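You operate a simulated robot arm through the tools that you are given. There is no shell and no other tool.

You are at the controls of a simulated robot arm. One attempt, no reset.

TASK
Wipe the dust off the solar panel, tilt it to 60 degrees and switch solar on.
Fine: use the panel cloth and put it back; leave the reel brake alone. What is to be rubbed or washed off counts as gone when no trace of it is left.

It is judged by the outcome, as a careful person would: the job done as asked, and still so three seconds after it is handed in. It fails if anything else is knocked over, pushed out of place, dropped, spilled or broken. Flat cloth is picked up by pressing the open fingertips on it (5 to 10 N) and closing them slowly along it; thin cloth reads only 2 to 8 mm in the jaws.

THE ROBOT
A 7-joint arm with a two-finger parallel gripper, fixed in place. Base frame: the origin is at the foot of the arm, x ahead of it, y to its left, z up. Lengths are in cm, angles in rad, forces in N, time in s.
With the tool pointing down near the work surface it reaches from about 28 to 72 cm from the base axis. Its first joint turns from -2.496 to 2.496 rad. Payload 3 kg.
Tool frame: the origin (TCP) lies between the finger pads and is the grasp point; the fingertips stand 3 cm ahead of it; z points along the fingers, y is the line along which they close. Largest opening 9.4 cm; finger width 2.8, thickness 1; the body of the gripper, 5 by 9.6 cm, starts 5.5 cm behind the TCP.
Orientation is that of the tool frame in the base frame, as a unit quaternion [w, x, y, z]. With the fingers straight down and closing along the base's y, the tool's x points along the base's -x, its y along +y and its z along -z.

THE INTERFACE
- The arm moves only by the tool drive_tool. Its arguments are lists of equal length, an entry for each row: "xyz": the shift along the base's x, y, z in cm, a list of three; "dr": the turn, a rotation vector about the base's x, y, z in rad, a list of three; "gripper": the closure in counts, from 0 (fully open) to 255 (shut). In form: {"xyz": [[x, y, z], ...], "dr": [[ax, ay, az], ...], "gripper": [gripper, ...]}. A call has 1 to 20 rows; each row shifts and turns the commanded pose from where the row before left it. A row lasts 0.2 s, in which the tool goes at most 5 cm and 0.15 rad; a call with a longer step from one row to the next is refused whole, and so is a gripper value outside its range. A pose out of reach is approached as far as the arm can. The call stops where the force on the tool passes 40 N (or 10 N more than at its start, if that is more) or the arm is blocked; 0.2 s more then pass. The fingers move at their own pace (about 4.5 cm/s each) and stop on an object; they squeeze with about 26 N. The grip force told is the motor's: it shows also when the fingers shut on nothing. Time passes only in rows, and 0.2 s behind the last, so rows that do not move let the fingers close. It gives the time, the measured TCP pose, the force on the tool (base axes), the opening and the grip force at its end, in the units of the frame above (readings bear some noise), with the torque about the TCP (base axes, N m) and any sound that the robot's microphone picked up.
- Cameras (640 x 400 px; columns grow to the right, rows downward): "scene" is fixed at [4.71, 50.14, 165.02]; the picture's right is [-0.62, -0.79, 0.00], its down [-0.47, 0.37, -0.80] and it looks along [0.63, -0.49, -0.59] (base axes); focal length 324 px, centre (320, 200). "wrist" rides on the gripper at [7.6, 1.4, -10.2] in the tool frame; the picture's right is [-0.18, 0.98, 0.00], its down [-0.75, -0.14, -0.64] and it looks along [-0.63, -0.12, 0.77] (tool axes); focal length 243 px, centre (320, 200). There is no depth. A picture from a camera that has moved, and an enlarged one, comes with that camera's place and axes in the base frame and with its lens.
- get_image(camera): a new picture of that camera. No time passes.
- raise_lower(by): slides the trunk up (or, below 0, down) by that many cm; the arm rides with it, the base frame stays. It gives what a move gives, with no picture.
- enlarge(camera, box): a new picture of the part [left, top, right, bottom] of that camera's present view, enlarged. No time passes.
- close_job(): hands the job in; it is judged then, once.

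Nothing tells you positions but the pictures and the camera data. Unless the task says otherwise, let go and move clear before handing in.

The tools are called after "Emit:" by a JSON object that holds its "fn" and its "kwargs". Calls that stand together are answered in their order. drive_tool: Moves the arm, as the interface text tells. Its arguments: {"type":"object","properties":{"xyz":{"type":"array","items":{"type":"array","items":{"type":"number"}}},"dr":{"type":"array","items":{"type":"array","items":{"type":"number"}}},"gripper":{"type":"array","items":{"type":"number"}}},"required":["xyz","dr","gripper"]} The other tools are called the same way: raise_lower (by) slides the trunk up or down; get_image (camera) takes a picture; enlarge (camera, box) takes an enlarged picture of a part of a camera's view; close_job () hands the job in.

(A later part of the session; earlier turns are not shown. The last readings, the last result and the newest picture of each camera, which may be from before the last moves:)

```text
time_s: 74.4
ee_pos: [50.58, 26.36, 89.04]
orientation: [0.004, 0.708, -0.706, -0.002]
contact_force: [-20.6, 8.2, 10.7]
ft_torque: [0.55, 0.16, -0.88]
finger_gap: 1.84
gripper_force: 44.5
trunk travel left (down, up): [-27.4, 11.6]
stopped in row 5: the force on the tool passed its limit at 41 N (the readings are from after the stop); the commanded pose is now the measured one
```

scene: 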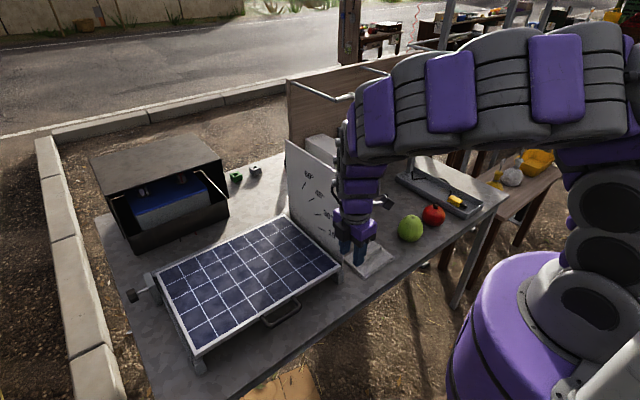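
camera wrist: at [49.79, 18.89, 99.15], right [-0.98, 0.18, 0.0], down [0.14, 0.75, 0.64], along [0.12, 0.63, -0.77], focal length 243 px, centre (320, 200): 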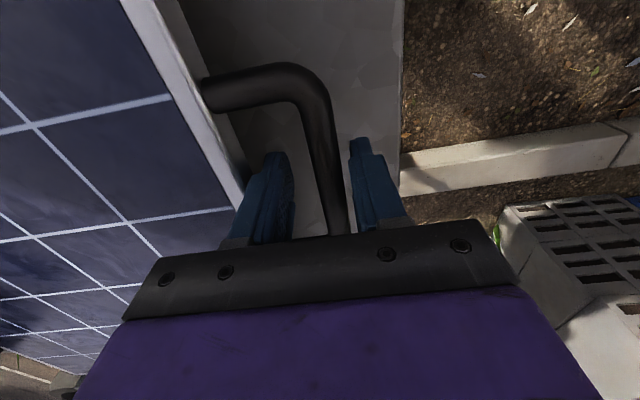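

The grip closed to 1.84 cm with a sideways load of about 20 N. I'll look before going on.

Emit:
{"fn": "get_image", "kwargs": {"camera": "wrist"}}

Emit:
{"fn": "enlarge", "kwargs": {"camera": "scene", "box": [240, 250, 340, 350]}}

Emit:
{"fn": "drive_tool", "kwargs": {"xyz": [[0, 0, 0]], "dr": [[0, 0, 0]], "gripper": [255]}}

```text
taken
camera wrist: at [49.38, 18.91, 99.17], right [-0.98, 0.18, 0.01], down [0.15, 0.76, 0.64], along [0.11, 0.63, -0.77], focal length 243 px, centre (320, 200)
```

wrist: 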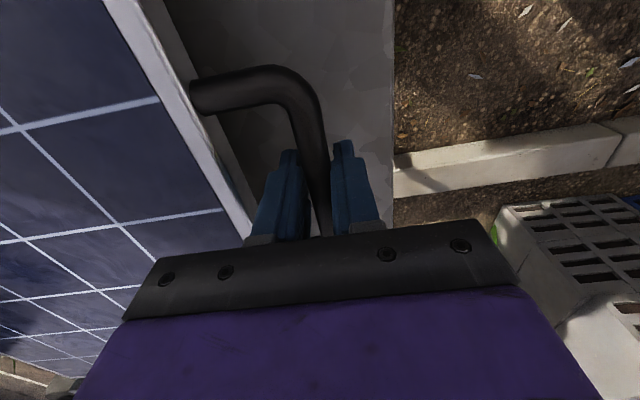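

```text
4.00 times, centred on (290, 300) of scene
camera zoom: at [4.71, 50.14, 165.02], right [-0.62, -0.79, 0.0], down [-0.47, 0.37, -0.8], along [0.63, -0.49, -0.59], focal length 1297 px, centre (440, -200)
```

zoom: 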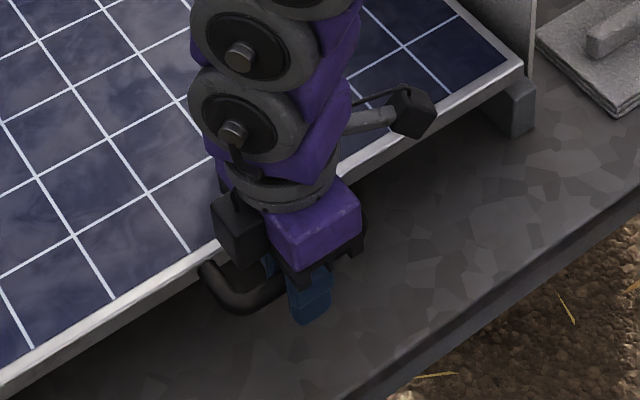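

```text
time_s: 74.8
ee_pos: [50.52, 26.44, 88.98]
orientation: [0.003, 0.708, -0.706, -0.001]
contact_force: [-25.5, 9.7, 12.1]
ft_torque: [-0.01, 0.04, -0.88]
finger_gap: 1.83
gripper_force: 44.9
trunk travel left (down, up): [-27.4, 11.6]
```

The bar is about 1.8 cm thick and sits nearer at x≈50.3. I'll relieve the side load by shifting a little in −x.

Emit:
{"fn": "drive_tool", "kwargs": {"xyz": [[-0.3, 0.1, 0.1], [0, 0, 0]], "dr": [[0, 0, 0], [0, 0, 0]], "gripper": [255, 255]}}

```text
time_s: 75.4
ee_pos: [50.65, 26.52, 88.97]
orientation: [-0.003, -0.707, 0.707, 0.001]
contact_force: [-10.6, 10.3, 3.7]
ft_torque: [-0.93, 0.03, -0.88]
finger_gap: 1.8
gripper_force: 45.1
trunk travel left (down, up): [-27.4, 11.6]
```

The load is acceptable. I'll start lifting gently along the hinge arc and watch the force.

Emit:
{"fn": "drive_tool", "kwargs": {"xyz": [[-0.1, 0.1, 0.3], [0, 0, 0.6], [0.02, 0, 0.8], [0.05, 0, 0.8], [0, 0, 0]], "dr": [[0, 0, 0], [0, 0, 0], [0, 0, 0], [0, 0, 0], [0, 0, 0]], "gripper": [255, 255, 255, 255, 255]}}

Emit:
{"fn": "enlarge", "kwargs": {"camera": "scene", "box": [110, 140, 360, 380]}}

```text
time_s: 76.6
ee_pos: [50.71, 26.25, 91.63]
orientation: [-0.003, -0.707, 0.707, 0.002]
contact_force: [1.7, -1.7, -2.9]
ft_torque: [-0.94, 0.06, -0.88]
finger_gap: 1.82
gripper_force: 44.8
trunk travel left (down, up): [-27.4, 11.6]
```

```text
1.67 times, centred on (235, 260) of scene
camera zoom: at [4.71, 50.14, 165.02], right [-0.62, -0.79, 0.0], down [-0.47, 0.37, -0.8], along [0.63, -0.49, -0.59], focal length 540 px, centre (462, 100)
```

zoom: 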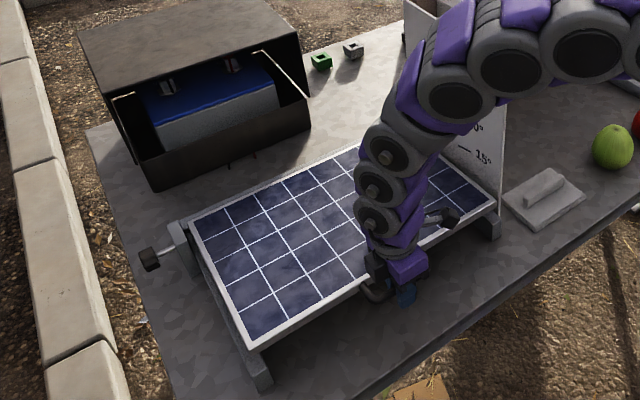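

The panel follows with very little force. I'll continue along the arc in stages.

Emit:
{"fn": "drive_tool", "kwargs": {"xyz": [[0.27, 0, 2.44], [0.44, 0, 2.42], [0.61, 0, 2.38], [0.77, 0, 2.33], [0.93, 0, 2.27], [0, 0, 0]], "dr": [[0, 0, 0], [0, 0, 0], [0, 0, 0], [0, 0, 0], [0, 0, 0], [0, 0, 0]], "gripper": [255, 255, 255, 255, 255, 255]}}

Emit:
{"fn": "enlarge", "kwargs": {"camera": "scene", "box": [110, 140, 360, 380]}}

Emit:
{"fn": "get_image", "kwargs": {"camera": "wrist"}}

```text
time_s: 78.0
ee_pos: [53.51, 26.4, 103.45]
orientation: [0.003, 0.708, -0.706, -0.002]
contact_force: [-12.0, -3.7, 1.5]
ft_torque: [-0.46, 0.1, -0.8]
finger_gap: 1.83
gripper_force: 45.0
trunk travel left (down, up): [-27.4, 11.6]
```

```text
1.67 times, centred on (235, 260) of scene
camera zoom: at [4.71, 50.14, 165.02], right [-0.62, -0.79, 0.0], down [-0.47, 0.37, -0.8], along [0.63, -0.49, -0.59], focal length 540 px, centre (462, 100)
```

zoom: 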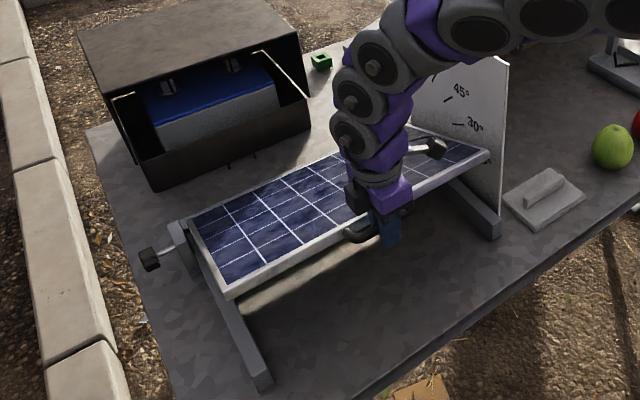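

```text
taken
camera wrist: at [52.3, 18.9, 113.67], right [-0.98, 0.18, 0.01], down [0.14, 0.75, 0.64], along [0.11, 0.63, -0.77], focal length 243 px, centre (320, 200)
```

wrist: 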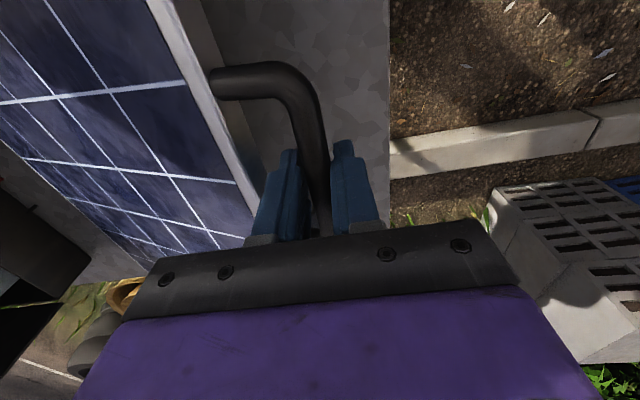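

The panel is at about 24° and following well. I'll continue the arc with a slightly corrected path (R≈36).

Emit:
{"fn": "drive_tool", "kwargs": {"xyz": [[0.89, 0, 2.28], [1.25, 0, 2.19], [1.4, 0, 2.1], [1.54, 0, 1.99], [1.68, 0, 1.88], [0, 0, 0]], "dr": [[0, 0, 0], [0, 0, 0], [0, 0, 0], [0, 0, 0], [0, 0, 0], [0, 0, 0]], "gripper": [255, 255, 255, 255, 255, 255]}}

Emit:
{"fn": "enlarge", "kwargs": {"camera": "scene", "box": [110, 120, 360, 360]}}

Emit:
{"fn": "get_image", "kwargs": {"camera": "wrist"}}

```text
time_s: 79.4
ee_pos: [60.21, 26.56, 114.07]
orientation: [0.003, 0.708, -0.706, -0.002]
contact_force: [-18.5, 7.3, 10.0]
ft_torque: [0.5, 0.08, -0.75]
finger_gap: 1.82
gripper_force: 45.6
trunk travel left (down, up): [-27.4, 11.6]
```

```text
1.67 times, centred on (235, 240) of scene
camera zoom: at [4.71, 50.14, 165.02], right [-0.62, -0.79, 0.0], down [-0.47, 0.37, -0.8], along [0.63, -0.49, -0.59], focal length 540 px, centre (462, 133)
```

zoom: 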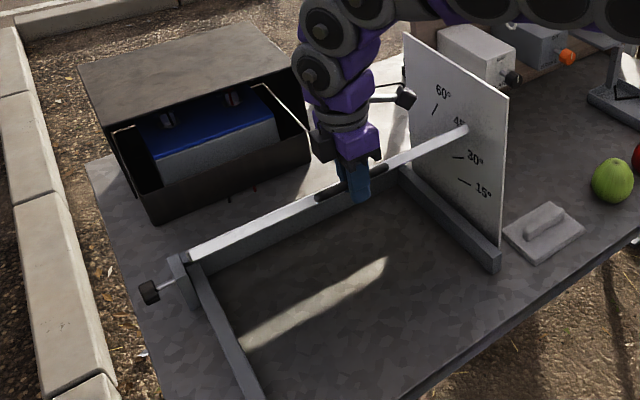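

```text
taken
camera wrist: at [58.96, 18.88, 124.18], right [-0.98, 0.18, 0.0], down [0.14, 0.75, 0.64], along [0.11, 0.63, -0.77], focal length 243 px, centre (320, 200)
```

wrist: 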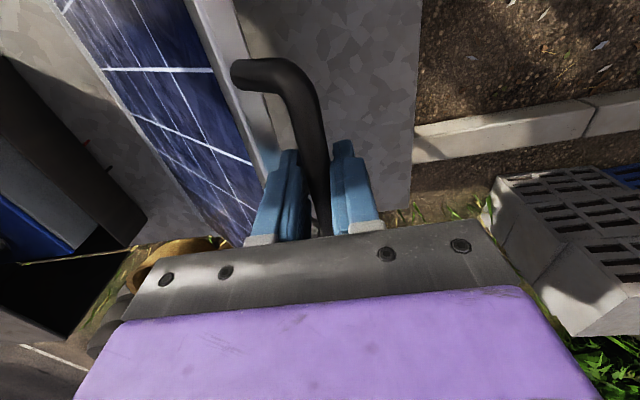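

The panel is at about 41°. The fitted hinge is at x≈88.5 with R≈38, so 60° should put the TCP near (69.7, 121.7). I'll continue in stages.

Emit:
{"fn": "drive_tool", "kwargs": {"xyz": [[1.3, 0, 1.75], [1.66, 0, 1.56], [1.76, 0, 1.46], [1.84, 0, 1.35], [0, 0, 0]], "dr": [[0, 0, 0], [0, 0, 0], [0, 0, 0], [0, 0, 0], [0, 0, 0]], "gripper": [255, 255, 255, 255, 255]}}

Emit:
{"fn": "enlarge", "kwargs": {"camera": "scene", "box": [200, 120, 380, 280]}}

Emit:
{"fn": "get_image", "kwargs": {"camera": "wrist"}}

```text
time_s: 80.4
ee_pos: [63.56, 26.34, 118.34]
orientation: [-0.003, -0.704, 0.71, 0.0]
contact_force: [31.2, -2.2, -36.4]
ft_torque: [0.26, -0.42, 0.13]
finger_gap: 1.31
gripper_force: 45.4
out of reach, approached as far as the arm can: row 3, 4
trunk travel left (down, up): [-27.4, 11.6]
stopped in row 4: the force on the tool passed its limit at 41 N (the readings are from after the stop); the commanded pose is now the measured one
```

```text
2.50 times, centred on (290, 200) of scene
camera zoom: at [4.71, 50.14, 165.02], right [-0.62, -0.79, 0.0], down [-0.47, 0.37, -0.8], along [0.63, -0.49, -0.59], focal length 811 px, centre (395, 200)
```

zoom: 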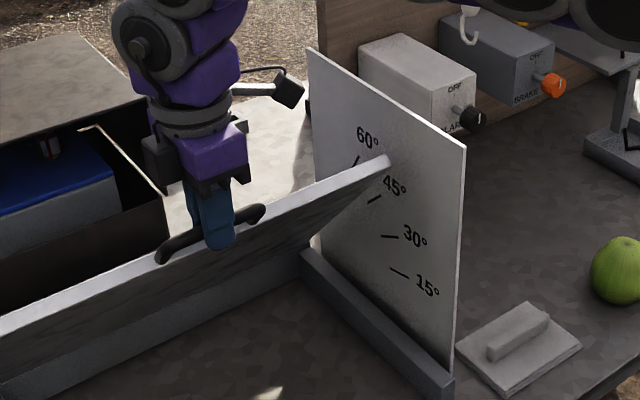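

```text
taken
camera wrist: at [62.23, 18.85, 128.54], right [-0.98, 0.19, 0.0], down [0.15, 0.76, 0.64], along [0.12, 0.63, -0.77], focal length 243 px, centre (320, 200)
```

wrist: 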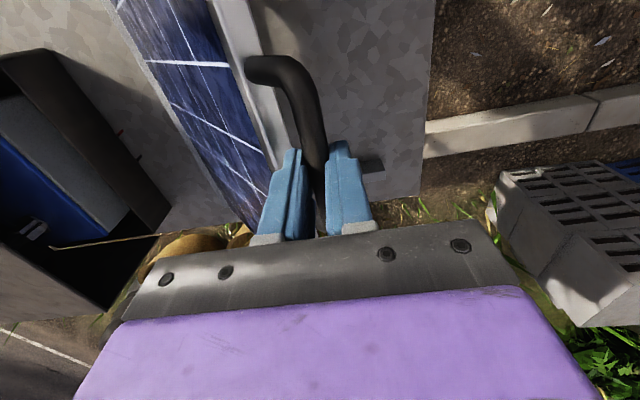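

The arm hit its reach limit and the bar has slipped toward the fingertips, with the panel at about 45–48°. I'll relieve the radial load by moving slightly down and forward, then check whether the panel holds itself.

Emit:
{"fn": "drive_tool", "kwargs": {"xyz": [[0.15, 0, -0.2], [0.1, 0, -0.1], [0, 0, 0]], "dr": [[0, 0, 0], [0, 0, 0], [0, 0, 0]], "gripper": [255, 255, 255]}}

```text
time_s: 81.2
ee_pos: [63.38, 26.35, 118.41]
orientation: [-0.002, -0.705, 0.709, 0.0]
contact_force: [23.8, 4.5, -31.9]
ft_torque: [-0.6, -0.33, -0.31]
finger_gap: 1.37
gripper_force: 45.3
trunk travel left (down, up): [-27.4, 11.6]
```

The radial load is still high; I'll relieve it more.

Emit:
{"fn": "drive_tool", "kwargs": {"xyz": [[0.15, 0, -0.17], [0.15, 0, -0.17], [0, 0, 0]], "dr": [[0, 0, 0], [0, 0, 0], [0, 0, 0]], "gripper": [255, 255, 255]}}

Emit:
{"fn": "enlarge", "kwargs": {"camera": "wrist", "box": [230, 40, 400, 250]}}

Emit:
{"fn": "enlarge", "kwargs": {"camera": "scene", "box": [240, 160, 320, 230]}}

```text
time_s: 82.0
ee_pos: [63.41, 26.22, 118.31]
orientation: [0.0, -0.706, 0.708, 0.0]
contact_force: [5.7, 3.2, -2.7]
ft_torque: [-0.73, -0.25, -0.55]
finger_gap: 1.37
gripper_force: 45.2
trunk travel left (down, up): [-27.4, 11.6]
```

```text
1.90 times, centred on (315, 145) of wrist
camera zoom: at [61.95, 18.77, 128.41], right [-0.98, 0.19, 0.0], down [0.14, 0.75, 0.64], along [0.12, 0.63, -0.77], focal length 462 px, centre (330, 305)
```

zoom: 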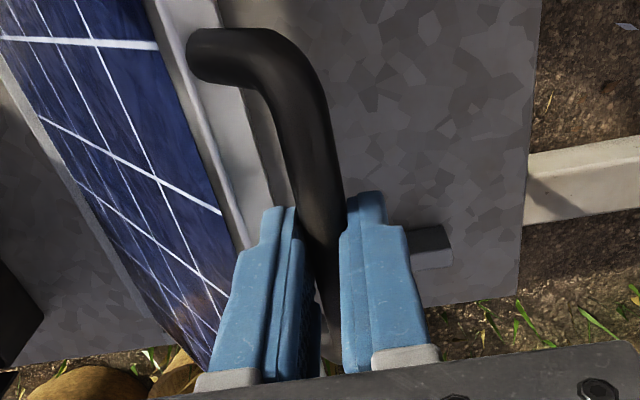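

```text
5.71 times, centred on (280, 195) of scene
camera zoom: at [4.71, 50.14, 165.02], right [-0.62, -0.79, 0.0], down [-0.47, 0.37, -0.8], along [0.63, -0.49, -0.59], focal length 1853 px, centre (549, 229)
```

zoom: 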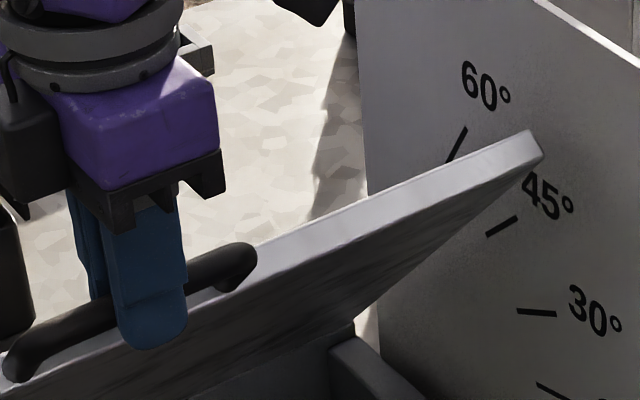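

The loads are now small and even reversed in sign, suggesting the hinge holds by friction. I'll open the fingers slightly while they still straddle the bar, to test whether the panel stays.

Emit:
{"fn": "drive_tool", "kwargs": {"xyz": [[0, 0, 0], [0, 0, 0], [0, 0, 0]], "dr": [[0, 0, 0], [0, 0, 0], [0, 0, 0]], "gripper": [200, 190, 190]}}

Emit:
{"fn": "enlarge", "kwargs": {"camera": "scene", "box": [240, 160, 320, 230]}}

Emit:
{"fn": "enlarge", "kwargs": {"camera": "wrist", "box": [230, 40, 400, 250]}}

```text
time_s: 82.8
ee_pos: [63.35, 26.29, 118.17]
orientation: [-0.002, -0.706, 0.708, 0.0]
contact_force: [0.4, -0.8, 0.1]
ft_torque: [0.02, -0.04, 0.03]
finger_gap: 2.38
gripper_force: 0.0
trunk travel left (down, up): [-27.4, 11.6]
```

```text
5.71 times, centred on (280, 195) of scene
camera zoom: at [4.71, 50.14, 165.02], right [-0.62, -0.79, 0.0], down [-0.47, 0.37, -0.8], along [0.63, -0.49, -0.59], focal length 1853 px, centre (549, 229)
```

zoom: 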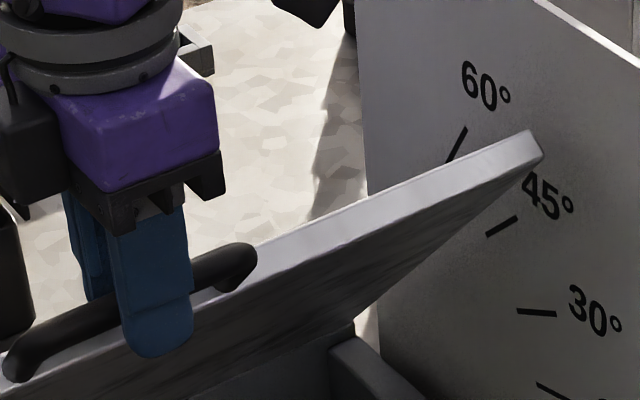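

```text
1.90 times, centred on (315, 145) of wrist
camera zoom: at [61.99, 18.78, 128.32], right [-0.98, 0.19, 0.0], down [0.14, 0.75, 0.64], along [0.12, 0.63, -0.77], focal length 462 px, centre (330, 305)
```

zoom: 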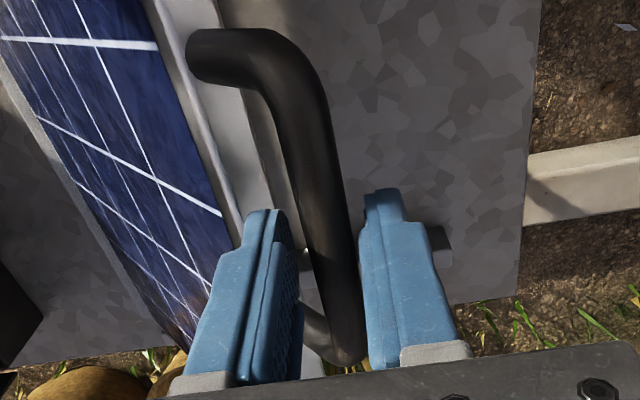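

The panel stays put with the fingers open, so the hinge holds by friction. I'll lift clear, raise the trunk for a better reach, and test whether the arm reaches the 60° handle position.

Emit:
{"fn": "drive_tool", "kwargs": {"xyz": [[0, 0, 0], [0, 0, 0.8], [0, 0, 1.5], [0, 0, 2], [0, 0, 2], [0, 0, 0]], "dr": [[0, 0, 0], [0, 0, 0], [0, 0, 0], [0, 0, 0], [0, 0, 0], [0, 0, 0]], "gripper": [165, 165, 165, 165, 165, 165]}}

Emit:
{"fn": "raise_lower", "kwargs": {"by": 8}}

Emit:
{"fn": "drive_tool", "kwargs": {"xyz": [[2, 0, -1], [2, 0, -1], [2, 0, -1], [1, 0, -1], [0, 0, -1], [0, 0, 0]], "dr": [[0, 0, 0], [0, 0, 0], [0, 0, 0], [0, 0, 0], [0, 0, 0], [0, 0, 0]], "gripper": [165, 165, 165, 165, 165, 165]}}

Emit:
{"fn": "enlarge", "kwargs": {"camera": "scene", "box": [200, 100, 380, 260]}}

```text
time_s: 84.2
ee_pos: [63.35, 26.38, 124.37]
orientation: [-0.001, -0.706, 0.708, 0.001]
contact_force: [-0.5, 0.1, 0.2]
ft_torque: [0.01, 0.0, 0.0]
finger_gap: 3.28
gripper_force: 0.1
trunk travel left (down, up): [-27.4, 11.6]
```

```text
time_s: 85.3
ee_pos: [63.26, 26.32, 132.42]
orientation: [-0.001, -0.706, 0.708, 0.0]
contact_force: [-0.2, -0.9, -0.7]
ft_torque: [0.03, -0.01, -0.01]
finger_gap: 3.32
gripper_force: 0.2
trunk travel left (down, up): [-35.4, 3.6]
```

```text
time_s: 86.7
ee_pos: [63.48, 26.98, 130.16]
orientation: [-0.001, -0.705, 0.709, 0.0]
contact_force: [-0.1, 0.9, 0.2]
ft_torque: [0.01, 0.02, -0.03]
finger_gap: 3.31
gripper_force: 0.0
out of reach, approached as far as the arm can: row 1, 2, 3, 4
trunk travel left (down, up): [-35.4, 3.6]
```

```text
2.50 times, centred on (290, 180) of scene
camera zoom: at [4.71, 50.14, 165.02], right [-0.62, -0.79, 0.0], down [-0.47, 0.37, -0.8], along [0.63, -0.49, -0.59], focal length 811 px, centre (395, 250)
```

zoom: 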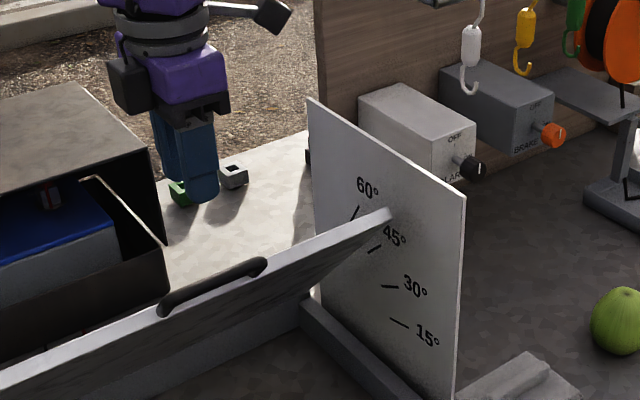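

This wrist orientation limits reach to about 69 cm. I measure the panel at about 50° with the hinge line near (85.7, 90). I'll turn the tool back to its neutral yaw, which reaches further, close the fingers and push the handle bar from the robot side for the remaining 10°.

Emit:
{"fn": "drive_tool", "kwargs": {"xyz": [[-2, 0, 0], [-2, 0, 0], [-1.5, -0.5, 0], [0, -0.5, 0], [0, 0, 0], [0, 0, 0], [0, 0, 0], [0, 0, 0], [0, 0, 0], [0, 0, 0], [0, 0, 0], [0, 0, 0], [0, 0, 0]], "dr": [[0, 0, -0.1], [0, 0, -0.14], [0, 0, -0.14], [0, 0, -0.14], [0, 0, -0.14], [0, 0, -0.14], [0, 0, -0.14], [0, 0, -0.14], [0, 0, -0.14], [0, 0, -0.14], [0, 0, -0.14], [0, 0, -0.071], [0, 0, 0]], "gripper": [255, 255, 255, 255, 255, 255, 255, 255, 255, 255, 255, 255, 255]}}

Emit:
{"fn": "get_image", "kwargs": {"camera": "wrist"}}

Emit:
{"fn": "get_image", "kwargs": {"camera": "scene"}}

```text
time_s: 89.5
ee_pos: [49.29, 16.78, 125.29]
orientation: [0.0, 0.0, 1.0, 0.002]
contact_force: [0.2, 0.0, -0.3]
ft_torque: [0.0, -0.01, 0.0]
finger_gap: 0.02
gripper_force: 25.8
out of reach, approached as far as the arm can: row 8, 9, 10, 11, 12
trunk travel left (down, up): [-35.4, 3.6]
```

```text
taken
camera wrist: at [41.74, 18.24, 135.41], right [0.18, 0.98, 0.0], down [0.75, -0.14, 0.64], along [0.63, -0.12, -0.77], focal length 243 px, centre (320, 200)
```

wrist: 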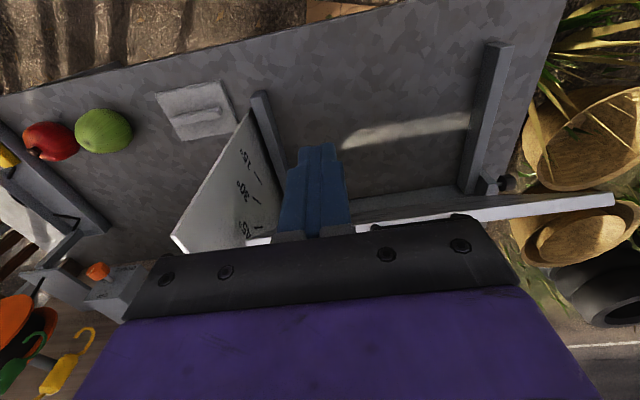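

```text
taken
```

scene: 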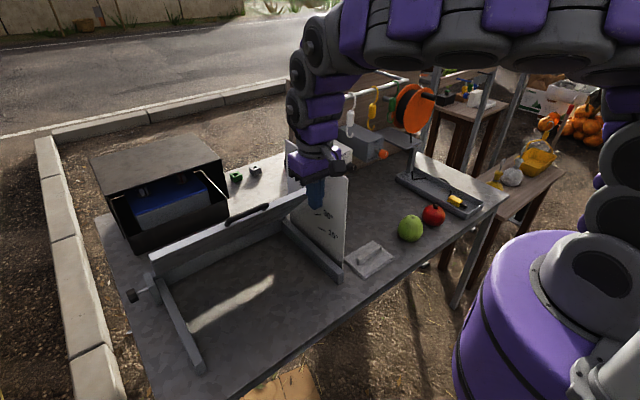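

I'm now in neutral yaw at (49,17,125) with the fingers closed. I'll move in front of the handle bar and down to its level.

Emit:
{"fn": "drive_tool", "kwargs": {"xyz": [[2, 3, 0], [2, 3, 0], [2, 3, 0], [1, 0, -2], [0, 0, -3], [0, 0, -2.8], [0, 0, 0]], "dr": [[0, 0, 0], [0, 0, 0], [0, 0, 0], [0, 0, 0], [0, 0, 0], [0, 0, 0], [0, 0, 0]], "gripper": [255, 255, 255, 255, 255, 255, 255]}}

Emit:
{"fn": "get_image", "kwargs": {"camera": "wrist"}}

Emit:
{"fn": "enlarge", "kwargs": {"camera": "scene", "box": [180, 100, 380, 280]}}

```text
time_s: 91.1
ee_pos: [49.27, 17.11, 117.02]
orientation: [0.0, 0.001, 1.0, 0.001]
contact_force: [0.0, 0.1, 1.1]
ft_torque: [-0.01, -0.01, -0.01]
finger_gap: 0.0
gripper_force: 25.1
out of reach, approached as far as the arm can: row 1, 2, 3, 4
trunk travel left (down, up): [-35.4, 3.6]
```

```text
taken
camera wrist: at [41.84, 18.61, 127.22], right [0.19, 0.98, 0.0], down [0.75, -0.14, 0.64], along [0.63, -0.12, -0.77], focal length 243 px, centre (320, 200)
```

wrist: 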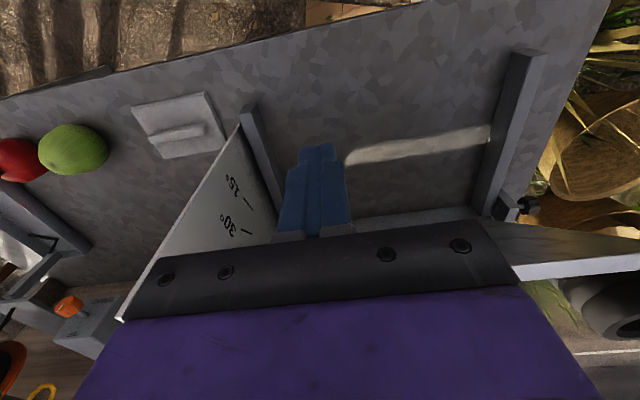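

```text
2.22 times, centred on (280, 190) of scene
camera zoom: at [4.71, 50.14, 165.02], right [-0.62, -0.79, 0.0], down [-0.47, 0.37, -0.8], along [0.63, -0.49, -0.59], focal length 721 px, centre (409, 222)
```

zoom: 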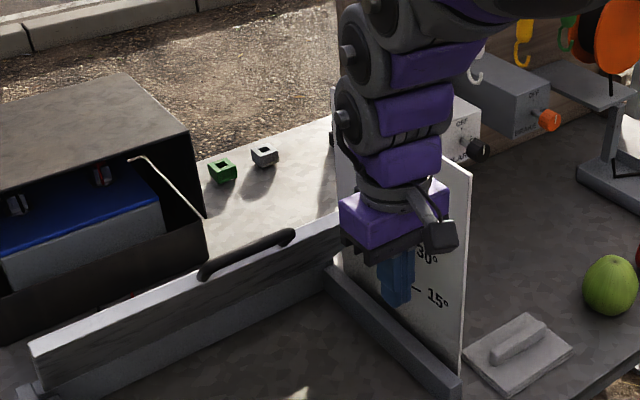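

The arm's joint configuration seems stuck near a limit. I'll retreat toward the starting pose region to unwind it and then try again.

Emit:
{"fn": "drive_tool", "kwargs": {"xyz": [[-2, 0, 4], [-2, 1, 4], [-2, 1, 4], [-2, 1, 4], [0, 1, 4], [0, 1, 4], [0, 0, 2], [0, 0, 0]], "dr": [[0, 0, 0], [0, 0, 0], [0, 0, 0], [0, 0, 0], [0, 0, 0], [0, 0, 0], [0, 0, 0], [0, 0, 0]], "gripper": [255, 255, 255, 255, 255, 255, 255, 255]}}

Emit:
{"fn": "drive_tool", "kwargs": {"xyz": [[3, 1, 0], [3, 1, 0], [3, 1, 0], [3, 0, 0], [3, 0, 0], [3, 0, 0], [0, 0, 0]], "dr": [[0, 0, 0], [0, 0, 0], [0, 0, 0], [0, 0, 0], [0, 0, 0], [0, 0, 0], [0, 0, 0]], "gripper": [255, 255, 255, 255, 255, 255, 255]}}

Emit:
{"fn": "get_image", "kwargs": {"camera": "scene"}}

```text
time_s: 92.9
ee_pos: [40.26, 18.87, 139.38]
orientation: [-0.024, 0.005, 1.0, 0.01]
contact_force: [0.4, 0.6, -0.1]
ft_torque: [-0.05, 0.02, 0.01]
finger_gap: 0.0
gripper_force: 26.1
out of reach, approached as far as the arm can: row 5, 6
trunk travel left (down, up): [-35.4, 3.6]
```

```text
time_s: 94.5
ee_pos: [46.28, 17.02, 136.76]
orientation: [0.001, -0.001, 1.0, 0.002]
contact_force: [-0.1, 0.0, -0.1]
ft_torque: [0.0, -0.01, -0.01]
finger_gap: 0.0
gripper_force: 26.5
out of reach, approached as far as the arm can: row 1, 2, 3, 4, 5, 6
trunk travel left (down, up): [-35.4, 3.6]
```

```text
taken
```

scene: 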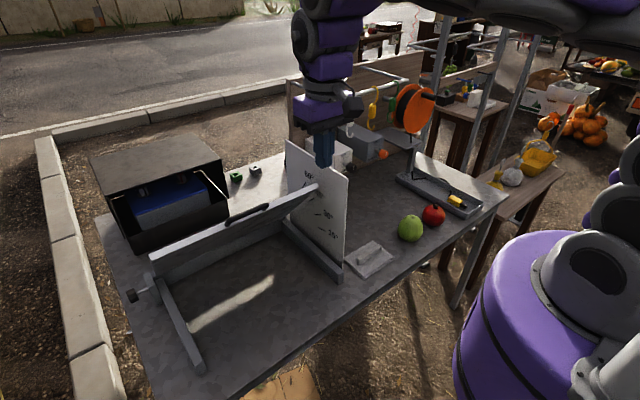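

Yaw seems to be the limiting direction, so I'll turn the tool +0.4 rad, aligned with the arm's azimuth, and try to move forward.

Emit:
{"fn": "drive_tool", "kwargs": {"xyz": [[0, 0, 0], [0, 0, 0], [0, 0, 0], [2, 1, 0], [2, 1, 0], [2, 1, 0], [2, 1, 0], [2, 1, 0], [0, 0, 0]], "dr": [[0, 0, 0.14], [0, 0, 0.14], [0, 0, 0.12], [0, 0, 0], [0, 0, 0], [0, 0, 0], [0, 0, 0], [0, 0, 0], [0, 0, 0]], "gripper": [255, 255, 255, 255, 255, 255, 255, 255, 255]}}

Emit:
{"fn": "get_image", "kwargs": {"camera": "scene"}}

Emit:
{"fn": "get_image", "kwargs": {"camera": "wrist"}}

```text
time_s: 96.5
ee_pos: [54.8, 21.84, 136.18]
orientation: [0.0, -0.198, 0.98, 0.0]
contact_force: [0.4, 0.0, -1.4]
ft_torque: [0.01, -0.01, 0.02]
finger_gap: 0.0
gripper_force: 26.1
out of reach, approached as far as the arm can: row 8
trunk travel left (down, up): [-35.4, 3.6]
```

```text
taken
```

scene: 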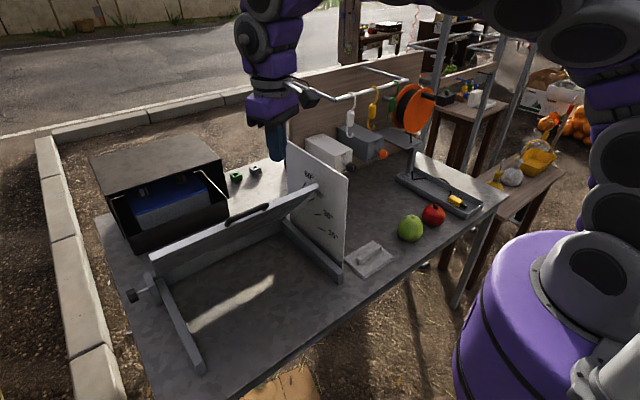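

```text
taken
camera wrist: at [47.28, 20.19, 146.28], right [-0.21, 0.98, 0.0], down [0.75, 0.16, 0.64], along [0.63, 0.14, -0.77], focal length 243 px, centre (320, 200)
```

wrist: 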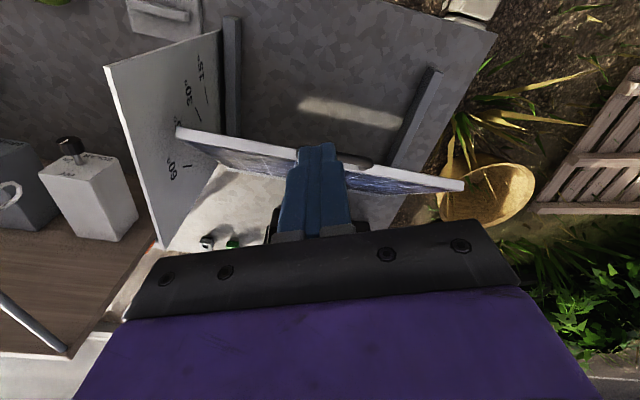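

More positive yaw gives more reach, and the forward-tilted posture worked well earlier. I'll tilt the tool forward 0.5 rad and see if the arm extends again.

Emit:
{"fn": "drive_tool", "kwargs": {"xyz": [[-0.5, 0, 0], [-0.5, 0, 0], [-0.5, 0, 0], [-0.5, 0, 0], [1, 0, -1], [2, 0.5, -1], [2, 0.5, -1], [2, 0.5, -1], [2, 0.5, -1], [0, 0, 0]], "dr": [[0.049, -0.115, 0], [0.049, -0.115, 0], [0.049, -0.115, 0], [0.049, -0.115, 0], [0, 0, 0], [0, 0, 0], [0, 0, 0], [0, 0, 0], [0, 0, 0], [0, 0, 0]], "gripper": [255, 255, 255, 255, 255, 255, 255, 255, 255, 255]}}

Emit:
{"fn": "get_image", "kwargs": {"camera": "scene"}}

```text
time_s: 98.7
ee_pos: [61.81, 23.67, 131.29]
orientation: [0.242, -0.191, 0.95, 0.05]
contact_force: [0.7, 1.2, 0.2]
ft_torque: [0.01, 0.01, 0.02]
finger_gap: 0.0
gripper_force: 25.7
trunk travel left (down, up): [-35.4, 3.6]
```

```text
taken
```

scene: 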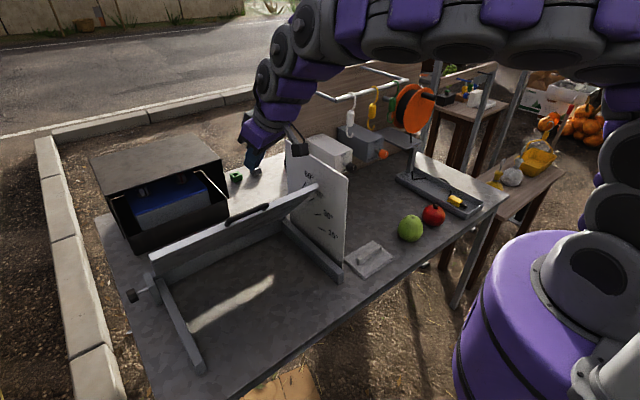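

The forward-tilted posture has full reach again. I'll back off, descend in front of the handle bar and then push it gently.

Emit:
{"fn": "drive_tool", "kwargs": {"xyz": [[-3, 0.5, 0], [-2.3, 0.5, -2], [0, 0, -4], [0, 0, -4], [0, 0, -4.3], [0, 0, 0]], "dr": [[0, 0, 0], [0, 0, 0], [0, 0, 0], [0, 0, 0], [0, 0, 0], [0, 0, 0]], "gripper": [255, 255, 255, 255, 255, 255]}}

Emit:
{"fn": "enlarge", "kwargs": {"camera": "scene", "box": [180, 100, 380, 280]}}

Emit:
{"fn": "get_image", "kwargs": {"camera": "wrist"}}

```text
time_s: 100.1
ee_pos: [56.19, 24.46, 116.66]
orientation: [0.242, -0.192, 0.95, 0.05]
contact_force: [-0.2, 0.6, -0.6]
ft_torque: [-0.01, 0.01, -0.02]
finger_gap: 0.0
gripper_force: 25.8
trunk travel left (down, up): [-35.4, 3.6]
```

```text
2.22 times, centred on (280, 190) of scene
camera zoom: at [4.71, 50.14, 165.02], right [-0.62, -0.79, 0.0], down [-0.47, 0.37, -0.8], along [0.63, -0.49, -0.59], focal length 721 px, centre (409, 222)
```

zoom: 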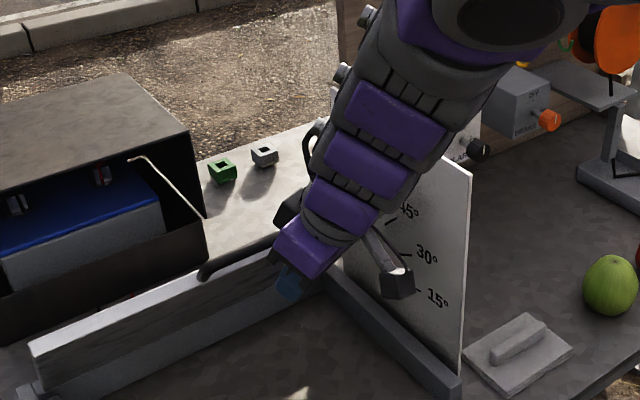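

```text
taken
camera wrist: at [45.08, 21.44, 121.96], right [-0.23, 0.97, 0.09], down [0.38, 0.01, 0.92], along [0.89, 0.25, -0.37], focal length 243 px, centre (320, 200)
```

wrist: 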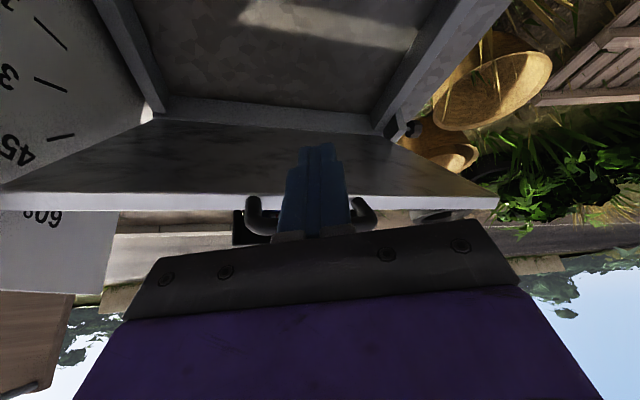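

The fingertips are in front of the handle, just above the panel's edge. I'll approach the bar until contact.

Emit:
{"fn": "drive_tool", "kwargs": {"xyz": [[1.5, 0, 0], [1.5, 0, 0], [0.8, 0, 0], [0.3, 0, 0], [0, 0, 0]], "dr": [[0, 0, 0], [0, 0, 0], [0, 0, 0], [0, 0, 0], [0, 0, 0]], "gripper": [255, 255, 255, 255, 255]}}

Emit:
{"fn": "enlarge", "kwargs": {"camera": "scene", "box": [220, 140, 340, 240]}}

Emit:
{"fn": "enlarge", "kwargs": {"camera": "wrist", "box": [200, 100, 440, 260]}}

```text
time_s: 101.3
ee_pos: [60.51, 24.62, 116.75]
orientation: [0.241, -0.192, 0.95, 0.05]
contact_force: [-0.5, 0.7, 0.7]
ft_torque: [0.02, 0.01, -0.01]
finger_gap: 0.0
gripper_force: 26.0
trunk travel left (down, up): [-35.4, 3.6]
```

```text
4.00 times, centred on (280, 190) of scene
camera zoom: at [4.71, 50.14, 165.02], right [-0.62, -0.79, 0.0], down [-0.47, 0.37, -0.8], along [0.63, -0.49, -0.59], focal length 1297 px, centre (480, 240)
```

zoom: 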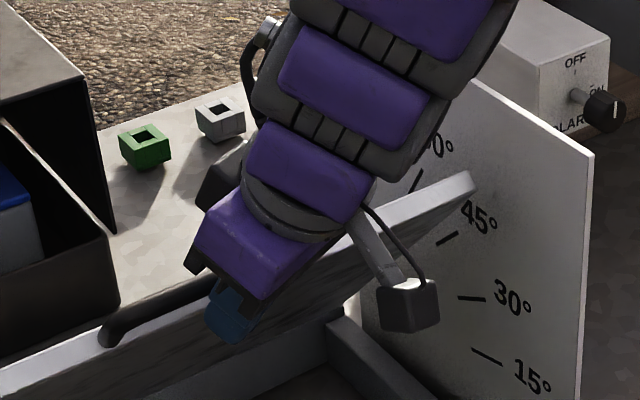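

```text
2.50 times, centred on (320, 180) of wrist
camera zoom: at [49.37, 21.48, 122.05], right [-0.23, 0.97, 0.09], down [0.38, 0.01, 0.92], along [0.89, 0.25, -0.37], focal length 606 px, centre (320, 250)
```

zoom: 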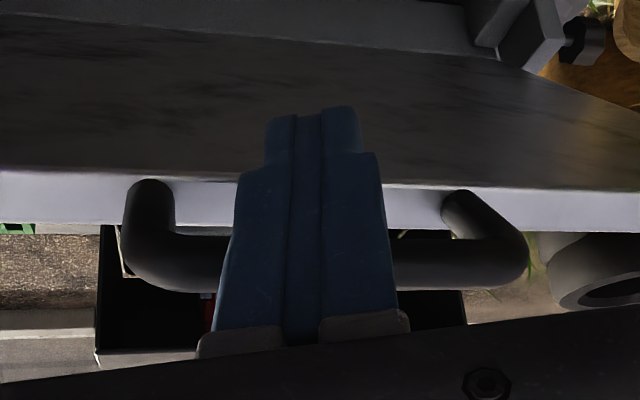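

The finger lies across the bar, not yet touching. I'll push forward and up along the arc in small steps.

Emit:
{"fn": "drive_tool", "kwargs": {"xyz": [[0.5, 0, 0.1], [0.5, 0, 0.35], [0.5, 0, 0.35], [0.5, 0, 0.35], [0.5, 0, 0.35], [0, 0, 0]], "dr": [[0, 0, 0], [0, 0, 0], [0, 0, 0], [0, 0, 0], [0, 0, 0], [0, 0, 0]], "gripper": [255, 255, 255, 255, 255, 255]}}

Emit:
{"fn": "enlarge", "kwargs": {"camera": "scene", "box": [220, 140, 340, 240]}}

```text
time_s: 102.7
ee_pos: [63.01, 24.53, 118.3]
orientation: [0.242, -0.191, 0.95, 0.05]
contact_force: [-10.2, 3.0, 2.0]
ft_torque: [0.0, -0.01, 0.05]
finger_gap: 0.0
gripper_force: 25.6
trunk travel left (down, up): [-35.4, 3.6]
```

```text
4.00 times, centred on (280, 190) of scene
camera zoom: at [4.71, 50.14, 165.02], right [-0.62, -0.79, 0.0], down [-0.47, 0.37, -0.8], along [0.63, -0.49, -0.59], focal length 1297 px, centre (480, 240)
```

zoom: 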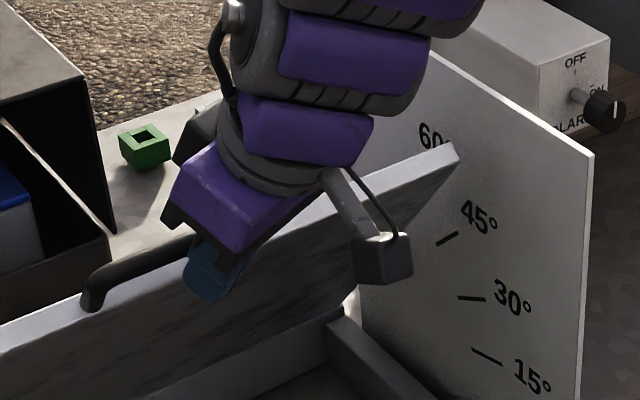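

The panel is now at about 54°. I'll push further in small steps.

Emit:
{"fn": "drive_tool", "kwargs": {"xyz": [[0.5, 0, 0.33], [0.5, 0, 0.33], [0.5, 0, 0.3], [0.4, 0, 0.25], [0, 0, 0]], "dr": [[0, 0, 0], [0, 0, 0], [0, 0, 0], [0, 0, 0], [0, 0, 0]], "gripper": [255, 255, 255, 255, 255]}}

Emit:
{"fn": "enlarge", "kwargs": {"camera": "scene", "box": [220, 140, 340, 240]}}

```text
time_s: 103.9
ee_pos: [64.76, 24.44, 119.59]
orientation: [0.242, -0.191, 0.95, 0.05]
contact_force: [-4.8, -1.5, -0.6]
ft_torque: [-0.01, 0.05, -0.03]
finger_gap: 0.03
gripper_force: 25.8
trunk travel left (down, up): [-35.4, 3.6]
```

```text
4.00 times, centred on (280, 190) of scene
camera zoom: at [4.71, 50.14, 165.02], right [-0.62, -0.79, 0.0], down [-0.47, 0.37, -0.8], along [0.63, -0.49, -0.59], focal length 1297 px, centre (480, 240)
```

zoom: 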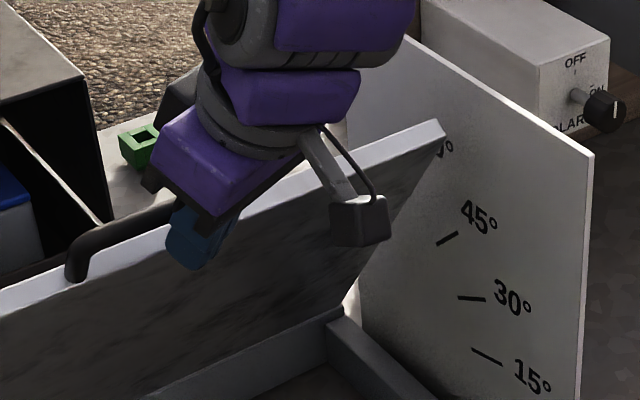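

The panel is at about 58°. I'll nudge a little more, then back off to measure accurately.

Emit:
{"fn": "drive_tool", "kwargs": {"xyz": [[0.4, 0, 0.25], [0.4, 0, 0.2], [0, 0, 0], [-1, 0, 0.3], [-2, 0, 0.5], [-3, 0, 1], [-3, 0, 2], [-3, 0, 2], [0, 0, 0]], "dr": [[0, 0, 0], [0, 0, 0], [0, 0, 0], [0, 0, 0], [0, 0, 0], [0, 0, 0], [0, 0, 0], [0, 0, 0], [0, 0, 0]], "gripper": [255, 255, 255, 255, 255, 255, 255, 255, 255]}}

Emit:
{"fn": "enlarge", "kwargs": {"camera": "scene", "box": [220, 130, 360, 270]}}

Emit:
{"fn": "get_image", "kwargs": {"camera": "wrist"}}

Emit:
{"fn": "get_image", "kwargs": {"camera": "scene"}}

```text
time_s: 105.9
ee_pos: [53.97, 24.53, 125.65]
orientation: [0.241, -0.191, 0.95, 0.051]
contact_force: [-0.7, 0.2, -0.9]
ft_torque: [-0.01, 0.0, 0.01]
finger_gap: 0.01
gripper_force: 25.8
trunk travel left (down, up): [-35.4, 3.6]
```

```text
2.86 times, centred on (290, 200) of scene
camera zoom: at [4.71, 50.14, 165.02], right [-0.62, -0.79, 0.0], down [-0.47, 0.37, -0.8], along [0.63, -0.49, -0.59], focal length 926 px, centre (406, 200)
```

zoom: 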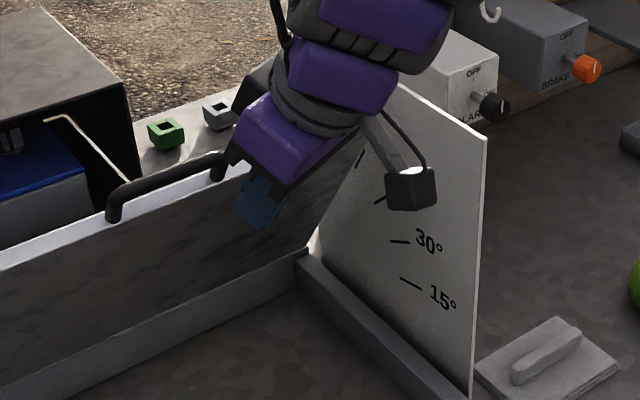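

```text
taken
camera wrist: at [42.81, 21.51, 130.92], right [-0.23, 0.97, 0.09], down [0.38, 0.0, 0.92], along [0.89, 0.25, -0.37], focal length 243 px, centre (320, 200)
```

wrist: 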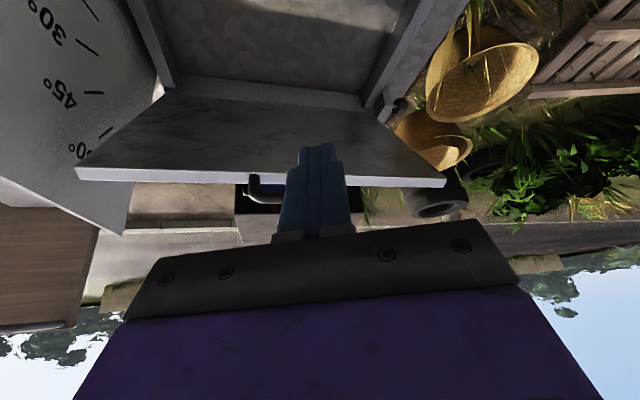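

```text
taken
```

scene: 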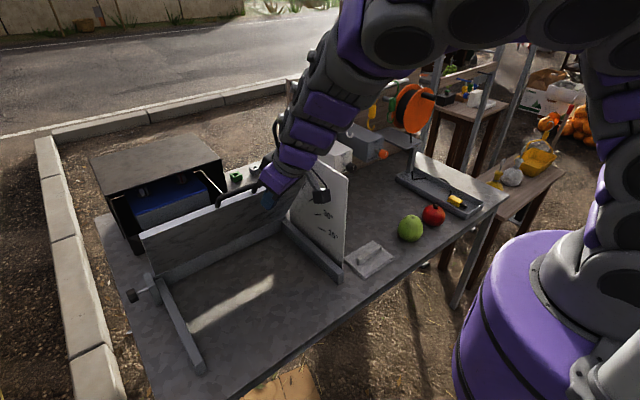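

The arm hides the corner. I'll move it away toward the switch side, which is the next task, and then measure the panel angle.

Emit:
{"fn": "drive_tool", "kwargs": {"xyz": [[-1, -3, 0.5], [-1, -4, 0.5], [-1, -4, 0], [-1, -4, 0], [-1, -4, 0], [-1, -4, 0], [0, -4, 0], [0, -4, 0], [0, -4, 0], [0, -4, 0], [0, -4, 0], [0, -3, 0], [0, 0, 0]], "dr": [[0, 0, 0], [0, 0, 0], [0, 0, 0], [0, 0, 0], [0, 0, -0.05], [0, 0, -0.05], [0, 0, -0.05], [0, 0, -0.05], [0, 0, -0.05], [0, 0, -0.05], [0, 0, -0.05], [0, 0, -0.05], [0, 0, 0]], "gripper": [255, 255, 255, 255, 255, 255, 255, 255, 255, 255, 255, 255, 255]}}

Emit:
{"fn": "get_image", "kwargs": {"camera": "wrist"}}

Emit:
{"fn": "enlarge", "kwargs": {"camera": "scene", "box": [240, 130, 360, 250]}}

Emit:
{"fn": "get_image", "kwargs": {"camera": "scene"}}

```text
time_s: 108.7
ee_pos: [47.63, -21.84, 126.84]
orientation: [0.247, 0.001, 0.969, 0.002]
contact_force: [0.1, 0.1, 1.0]
ft_torque: [-0.03, 0.01, -0.04]
finger_gap: 0.0
gripper_force: 26.0
trunk travel left (down, up): [-35.4, 3.6]
```

```text
taken
camera wrist: at [36.24, -20.36, 132.08], right [0.16, 0.98, 0.09], down [0.35, -0.15, 0.92], along [0.92, -0.12, -0.37], focal length 243 px, centre (320, 200)
```

wrist: 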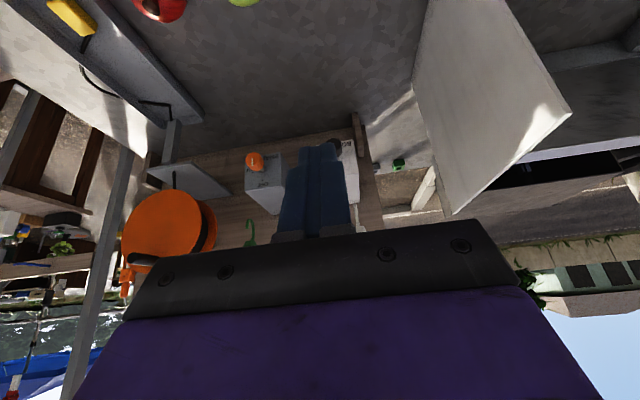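

```text
3.33 times, centred on (300, 190) of scene
camera zoom: at [4.71, 50.14, 165.02], right [-0.62, -0.79, 0.0], down [-0.47, 0.37, -0.8], along [0.63, -0.49, -0.59], focal length 1081 px, centre (387, 233)
```

zoom: 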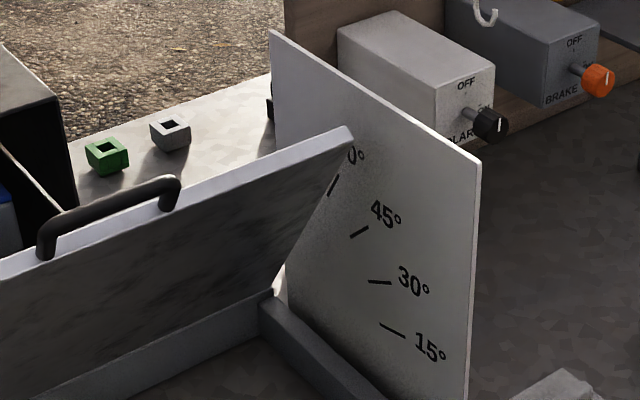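

```text
taken
```

scene: 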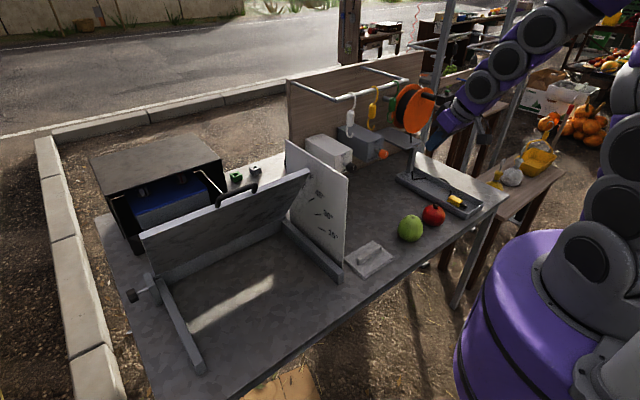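

The panel holds and measures about 59–60°, right along the 60° tick. Now for the SOLAR switch: I'll shift so the fingers do not hide the knob and take a close look at its face.

Emit:
{"fn": "drive_tool", "kwargs": {"xyz": [[2, 3, -3], [2, 3, -3], [2, 2, -3], [2, 0, -3], [0, 0, -2], [0, 0, 0]], "dr": [[0, 0, 0], [0, 0, 0], [0, 0, 0], [0, 0, 0], [0, 0, 0], [0, 0, 0]], "gripper": [255, 255, 255, 255, 255, 255]}}

Emit:
{"fn": "get_image", "kwargs": {"camera": "wrist"}}

Emit:
{"fn": "enlarge", "kwargs": {"camera": "wrist", "box": [200, 90, 400, 240]}}

Emit:
{"fn": "enlarge", "kwargs": {"camera": "scene", "box": [310, 130, 370, 190]}}

```text
time_s: 110.1
ee_pos: [55.62, -13.7, 112.68]
orientation: [0.247, 0.001, 0.969, 0.002]
contact_force: [0.4, -0.4, -0.5]
ft_torque: [0.02, 0.05, -0.03]
finger_gap: 0.01
gripper_force: 26.4
trunk travel left (down, up): [-35.4, 3.6]
```

```text
taken
camera wrist: at [44.11, -12.2, 117.93], right [0.16, 0.98, 0.09], down [0.35, -0.15, 0.92], along [0.92, -0.12, -0.37], focal length 243 px, centre (320, 200)
```

wrist: 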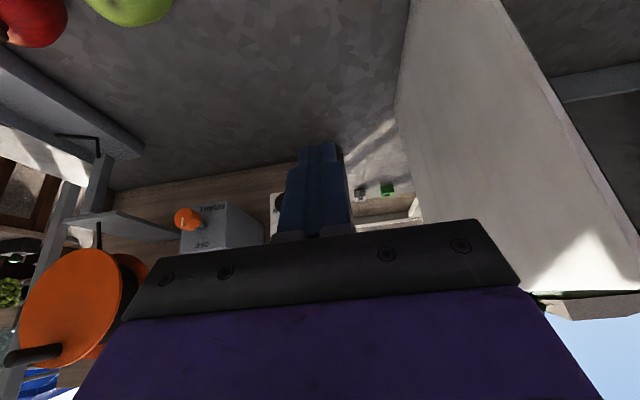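

```text
2.67 times, centred on (300, 165) of wrist
camera zoom: at [44.11, -12.2, 117.93], right [0.16, 0.98, 0.09], down [0.35, -0.15, 0.92], along [0.92, -0.12, -0.37], focal length 647 px, centre (373, 293)
```

zoom: 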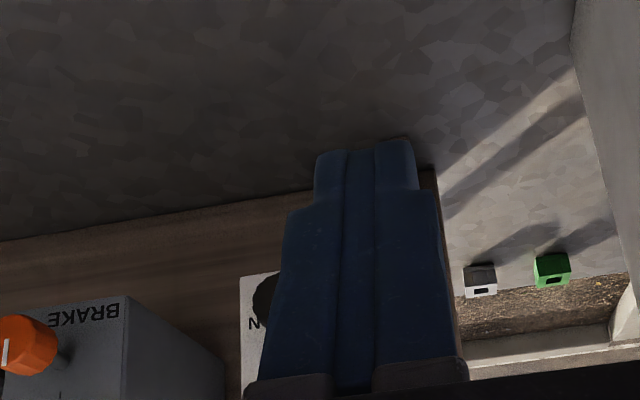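

```text
6.67 times, centred on (340, 160) of scene
camera zoom: at [4.71, 50.14, 165.02], right [-0.62, -0.79, 0.0], down [-0.47, 0.37, -0.8], along [0.63, -0.49, -0.59], focal length 2162 px, centre (187, 467)
```

zoom: 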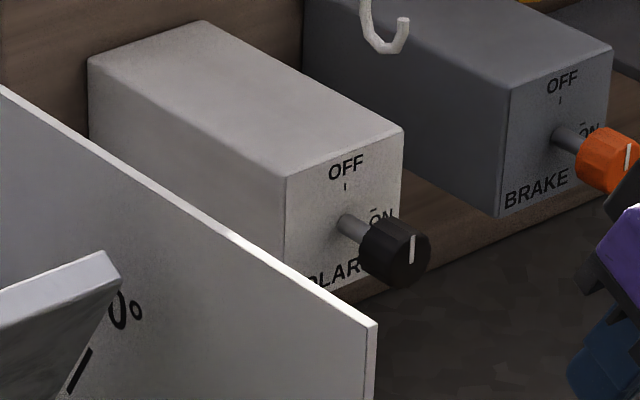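

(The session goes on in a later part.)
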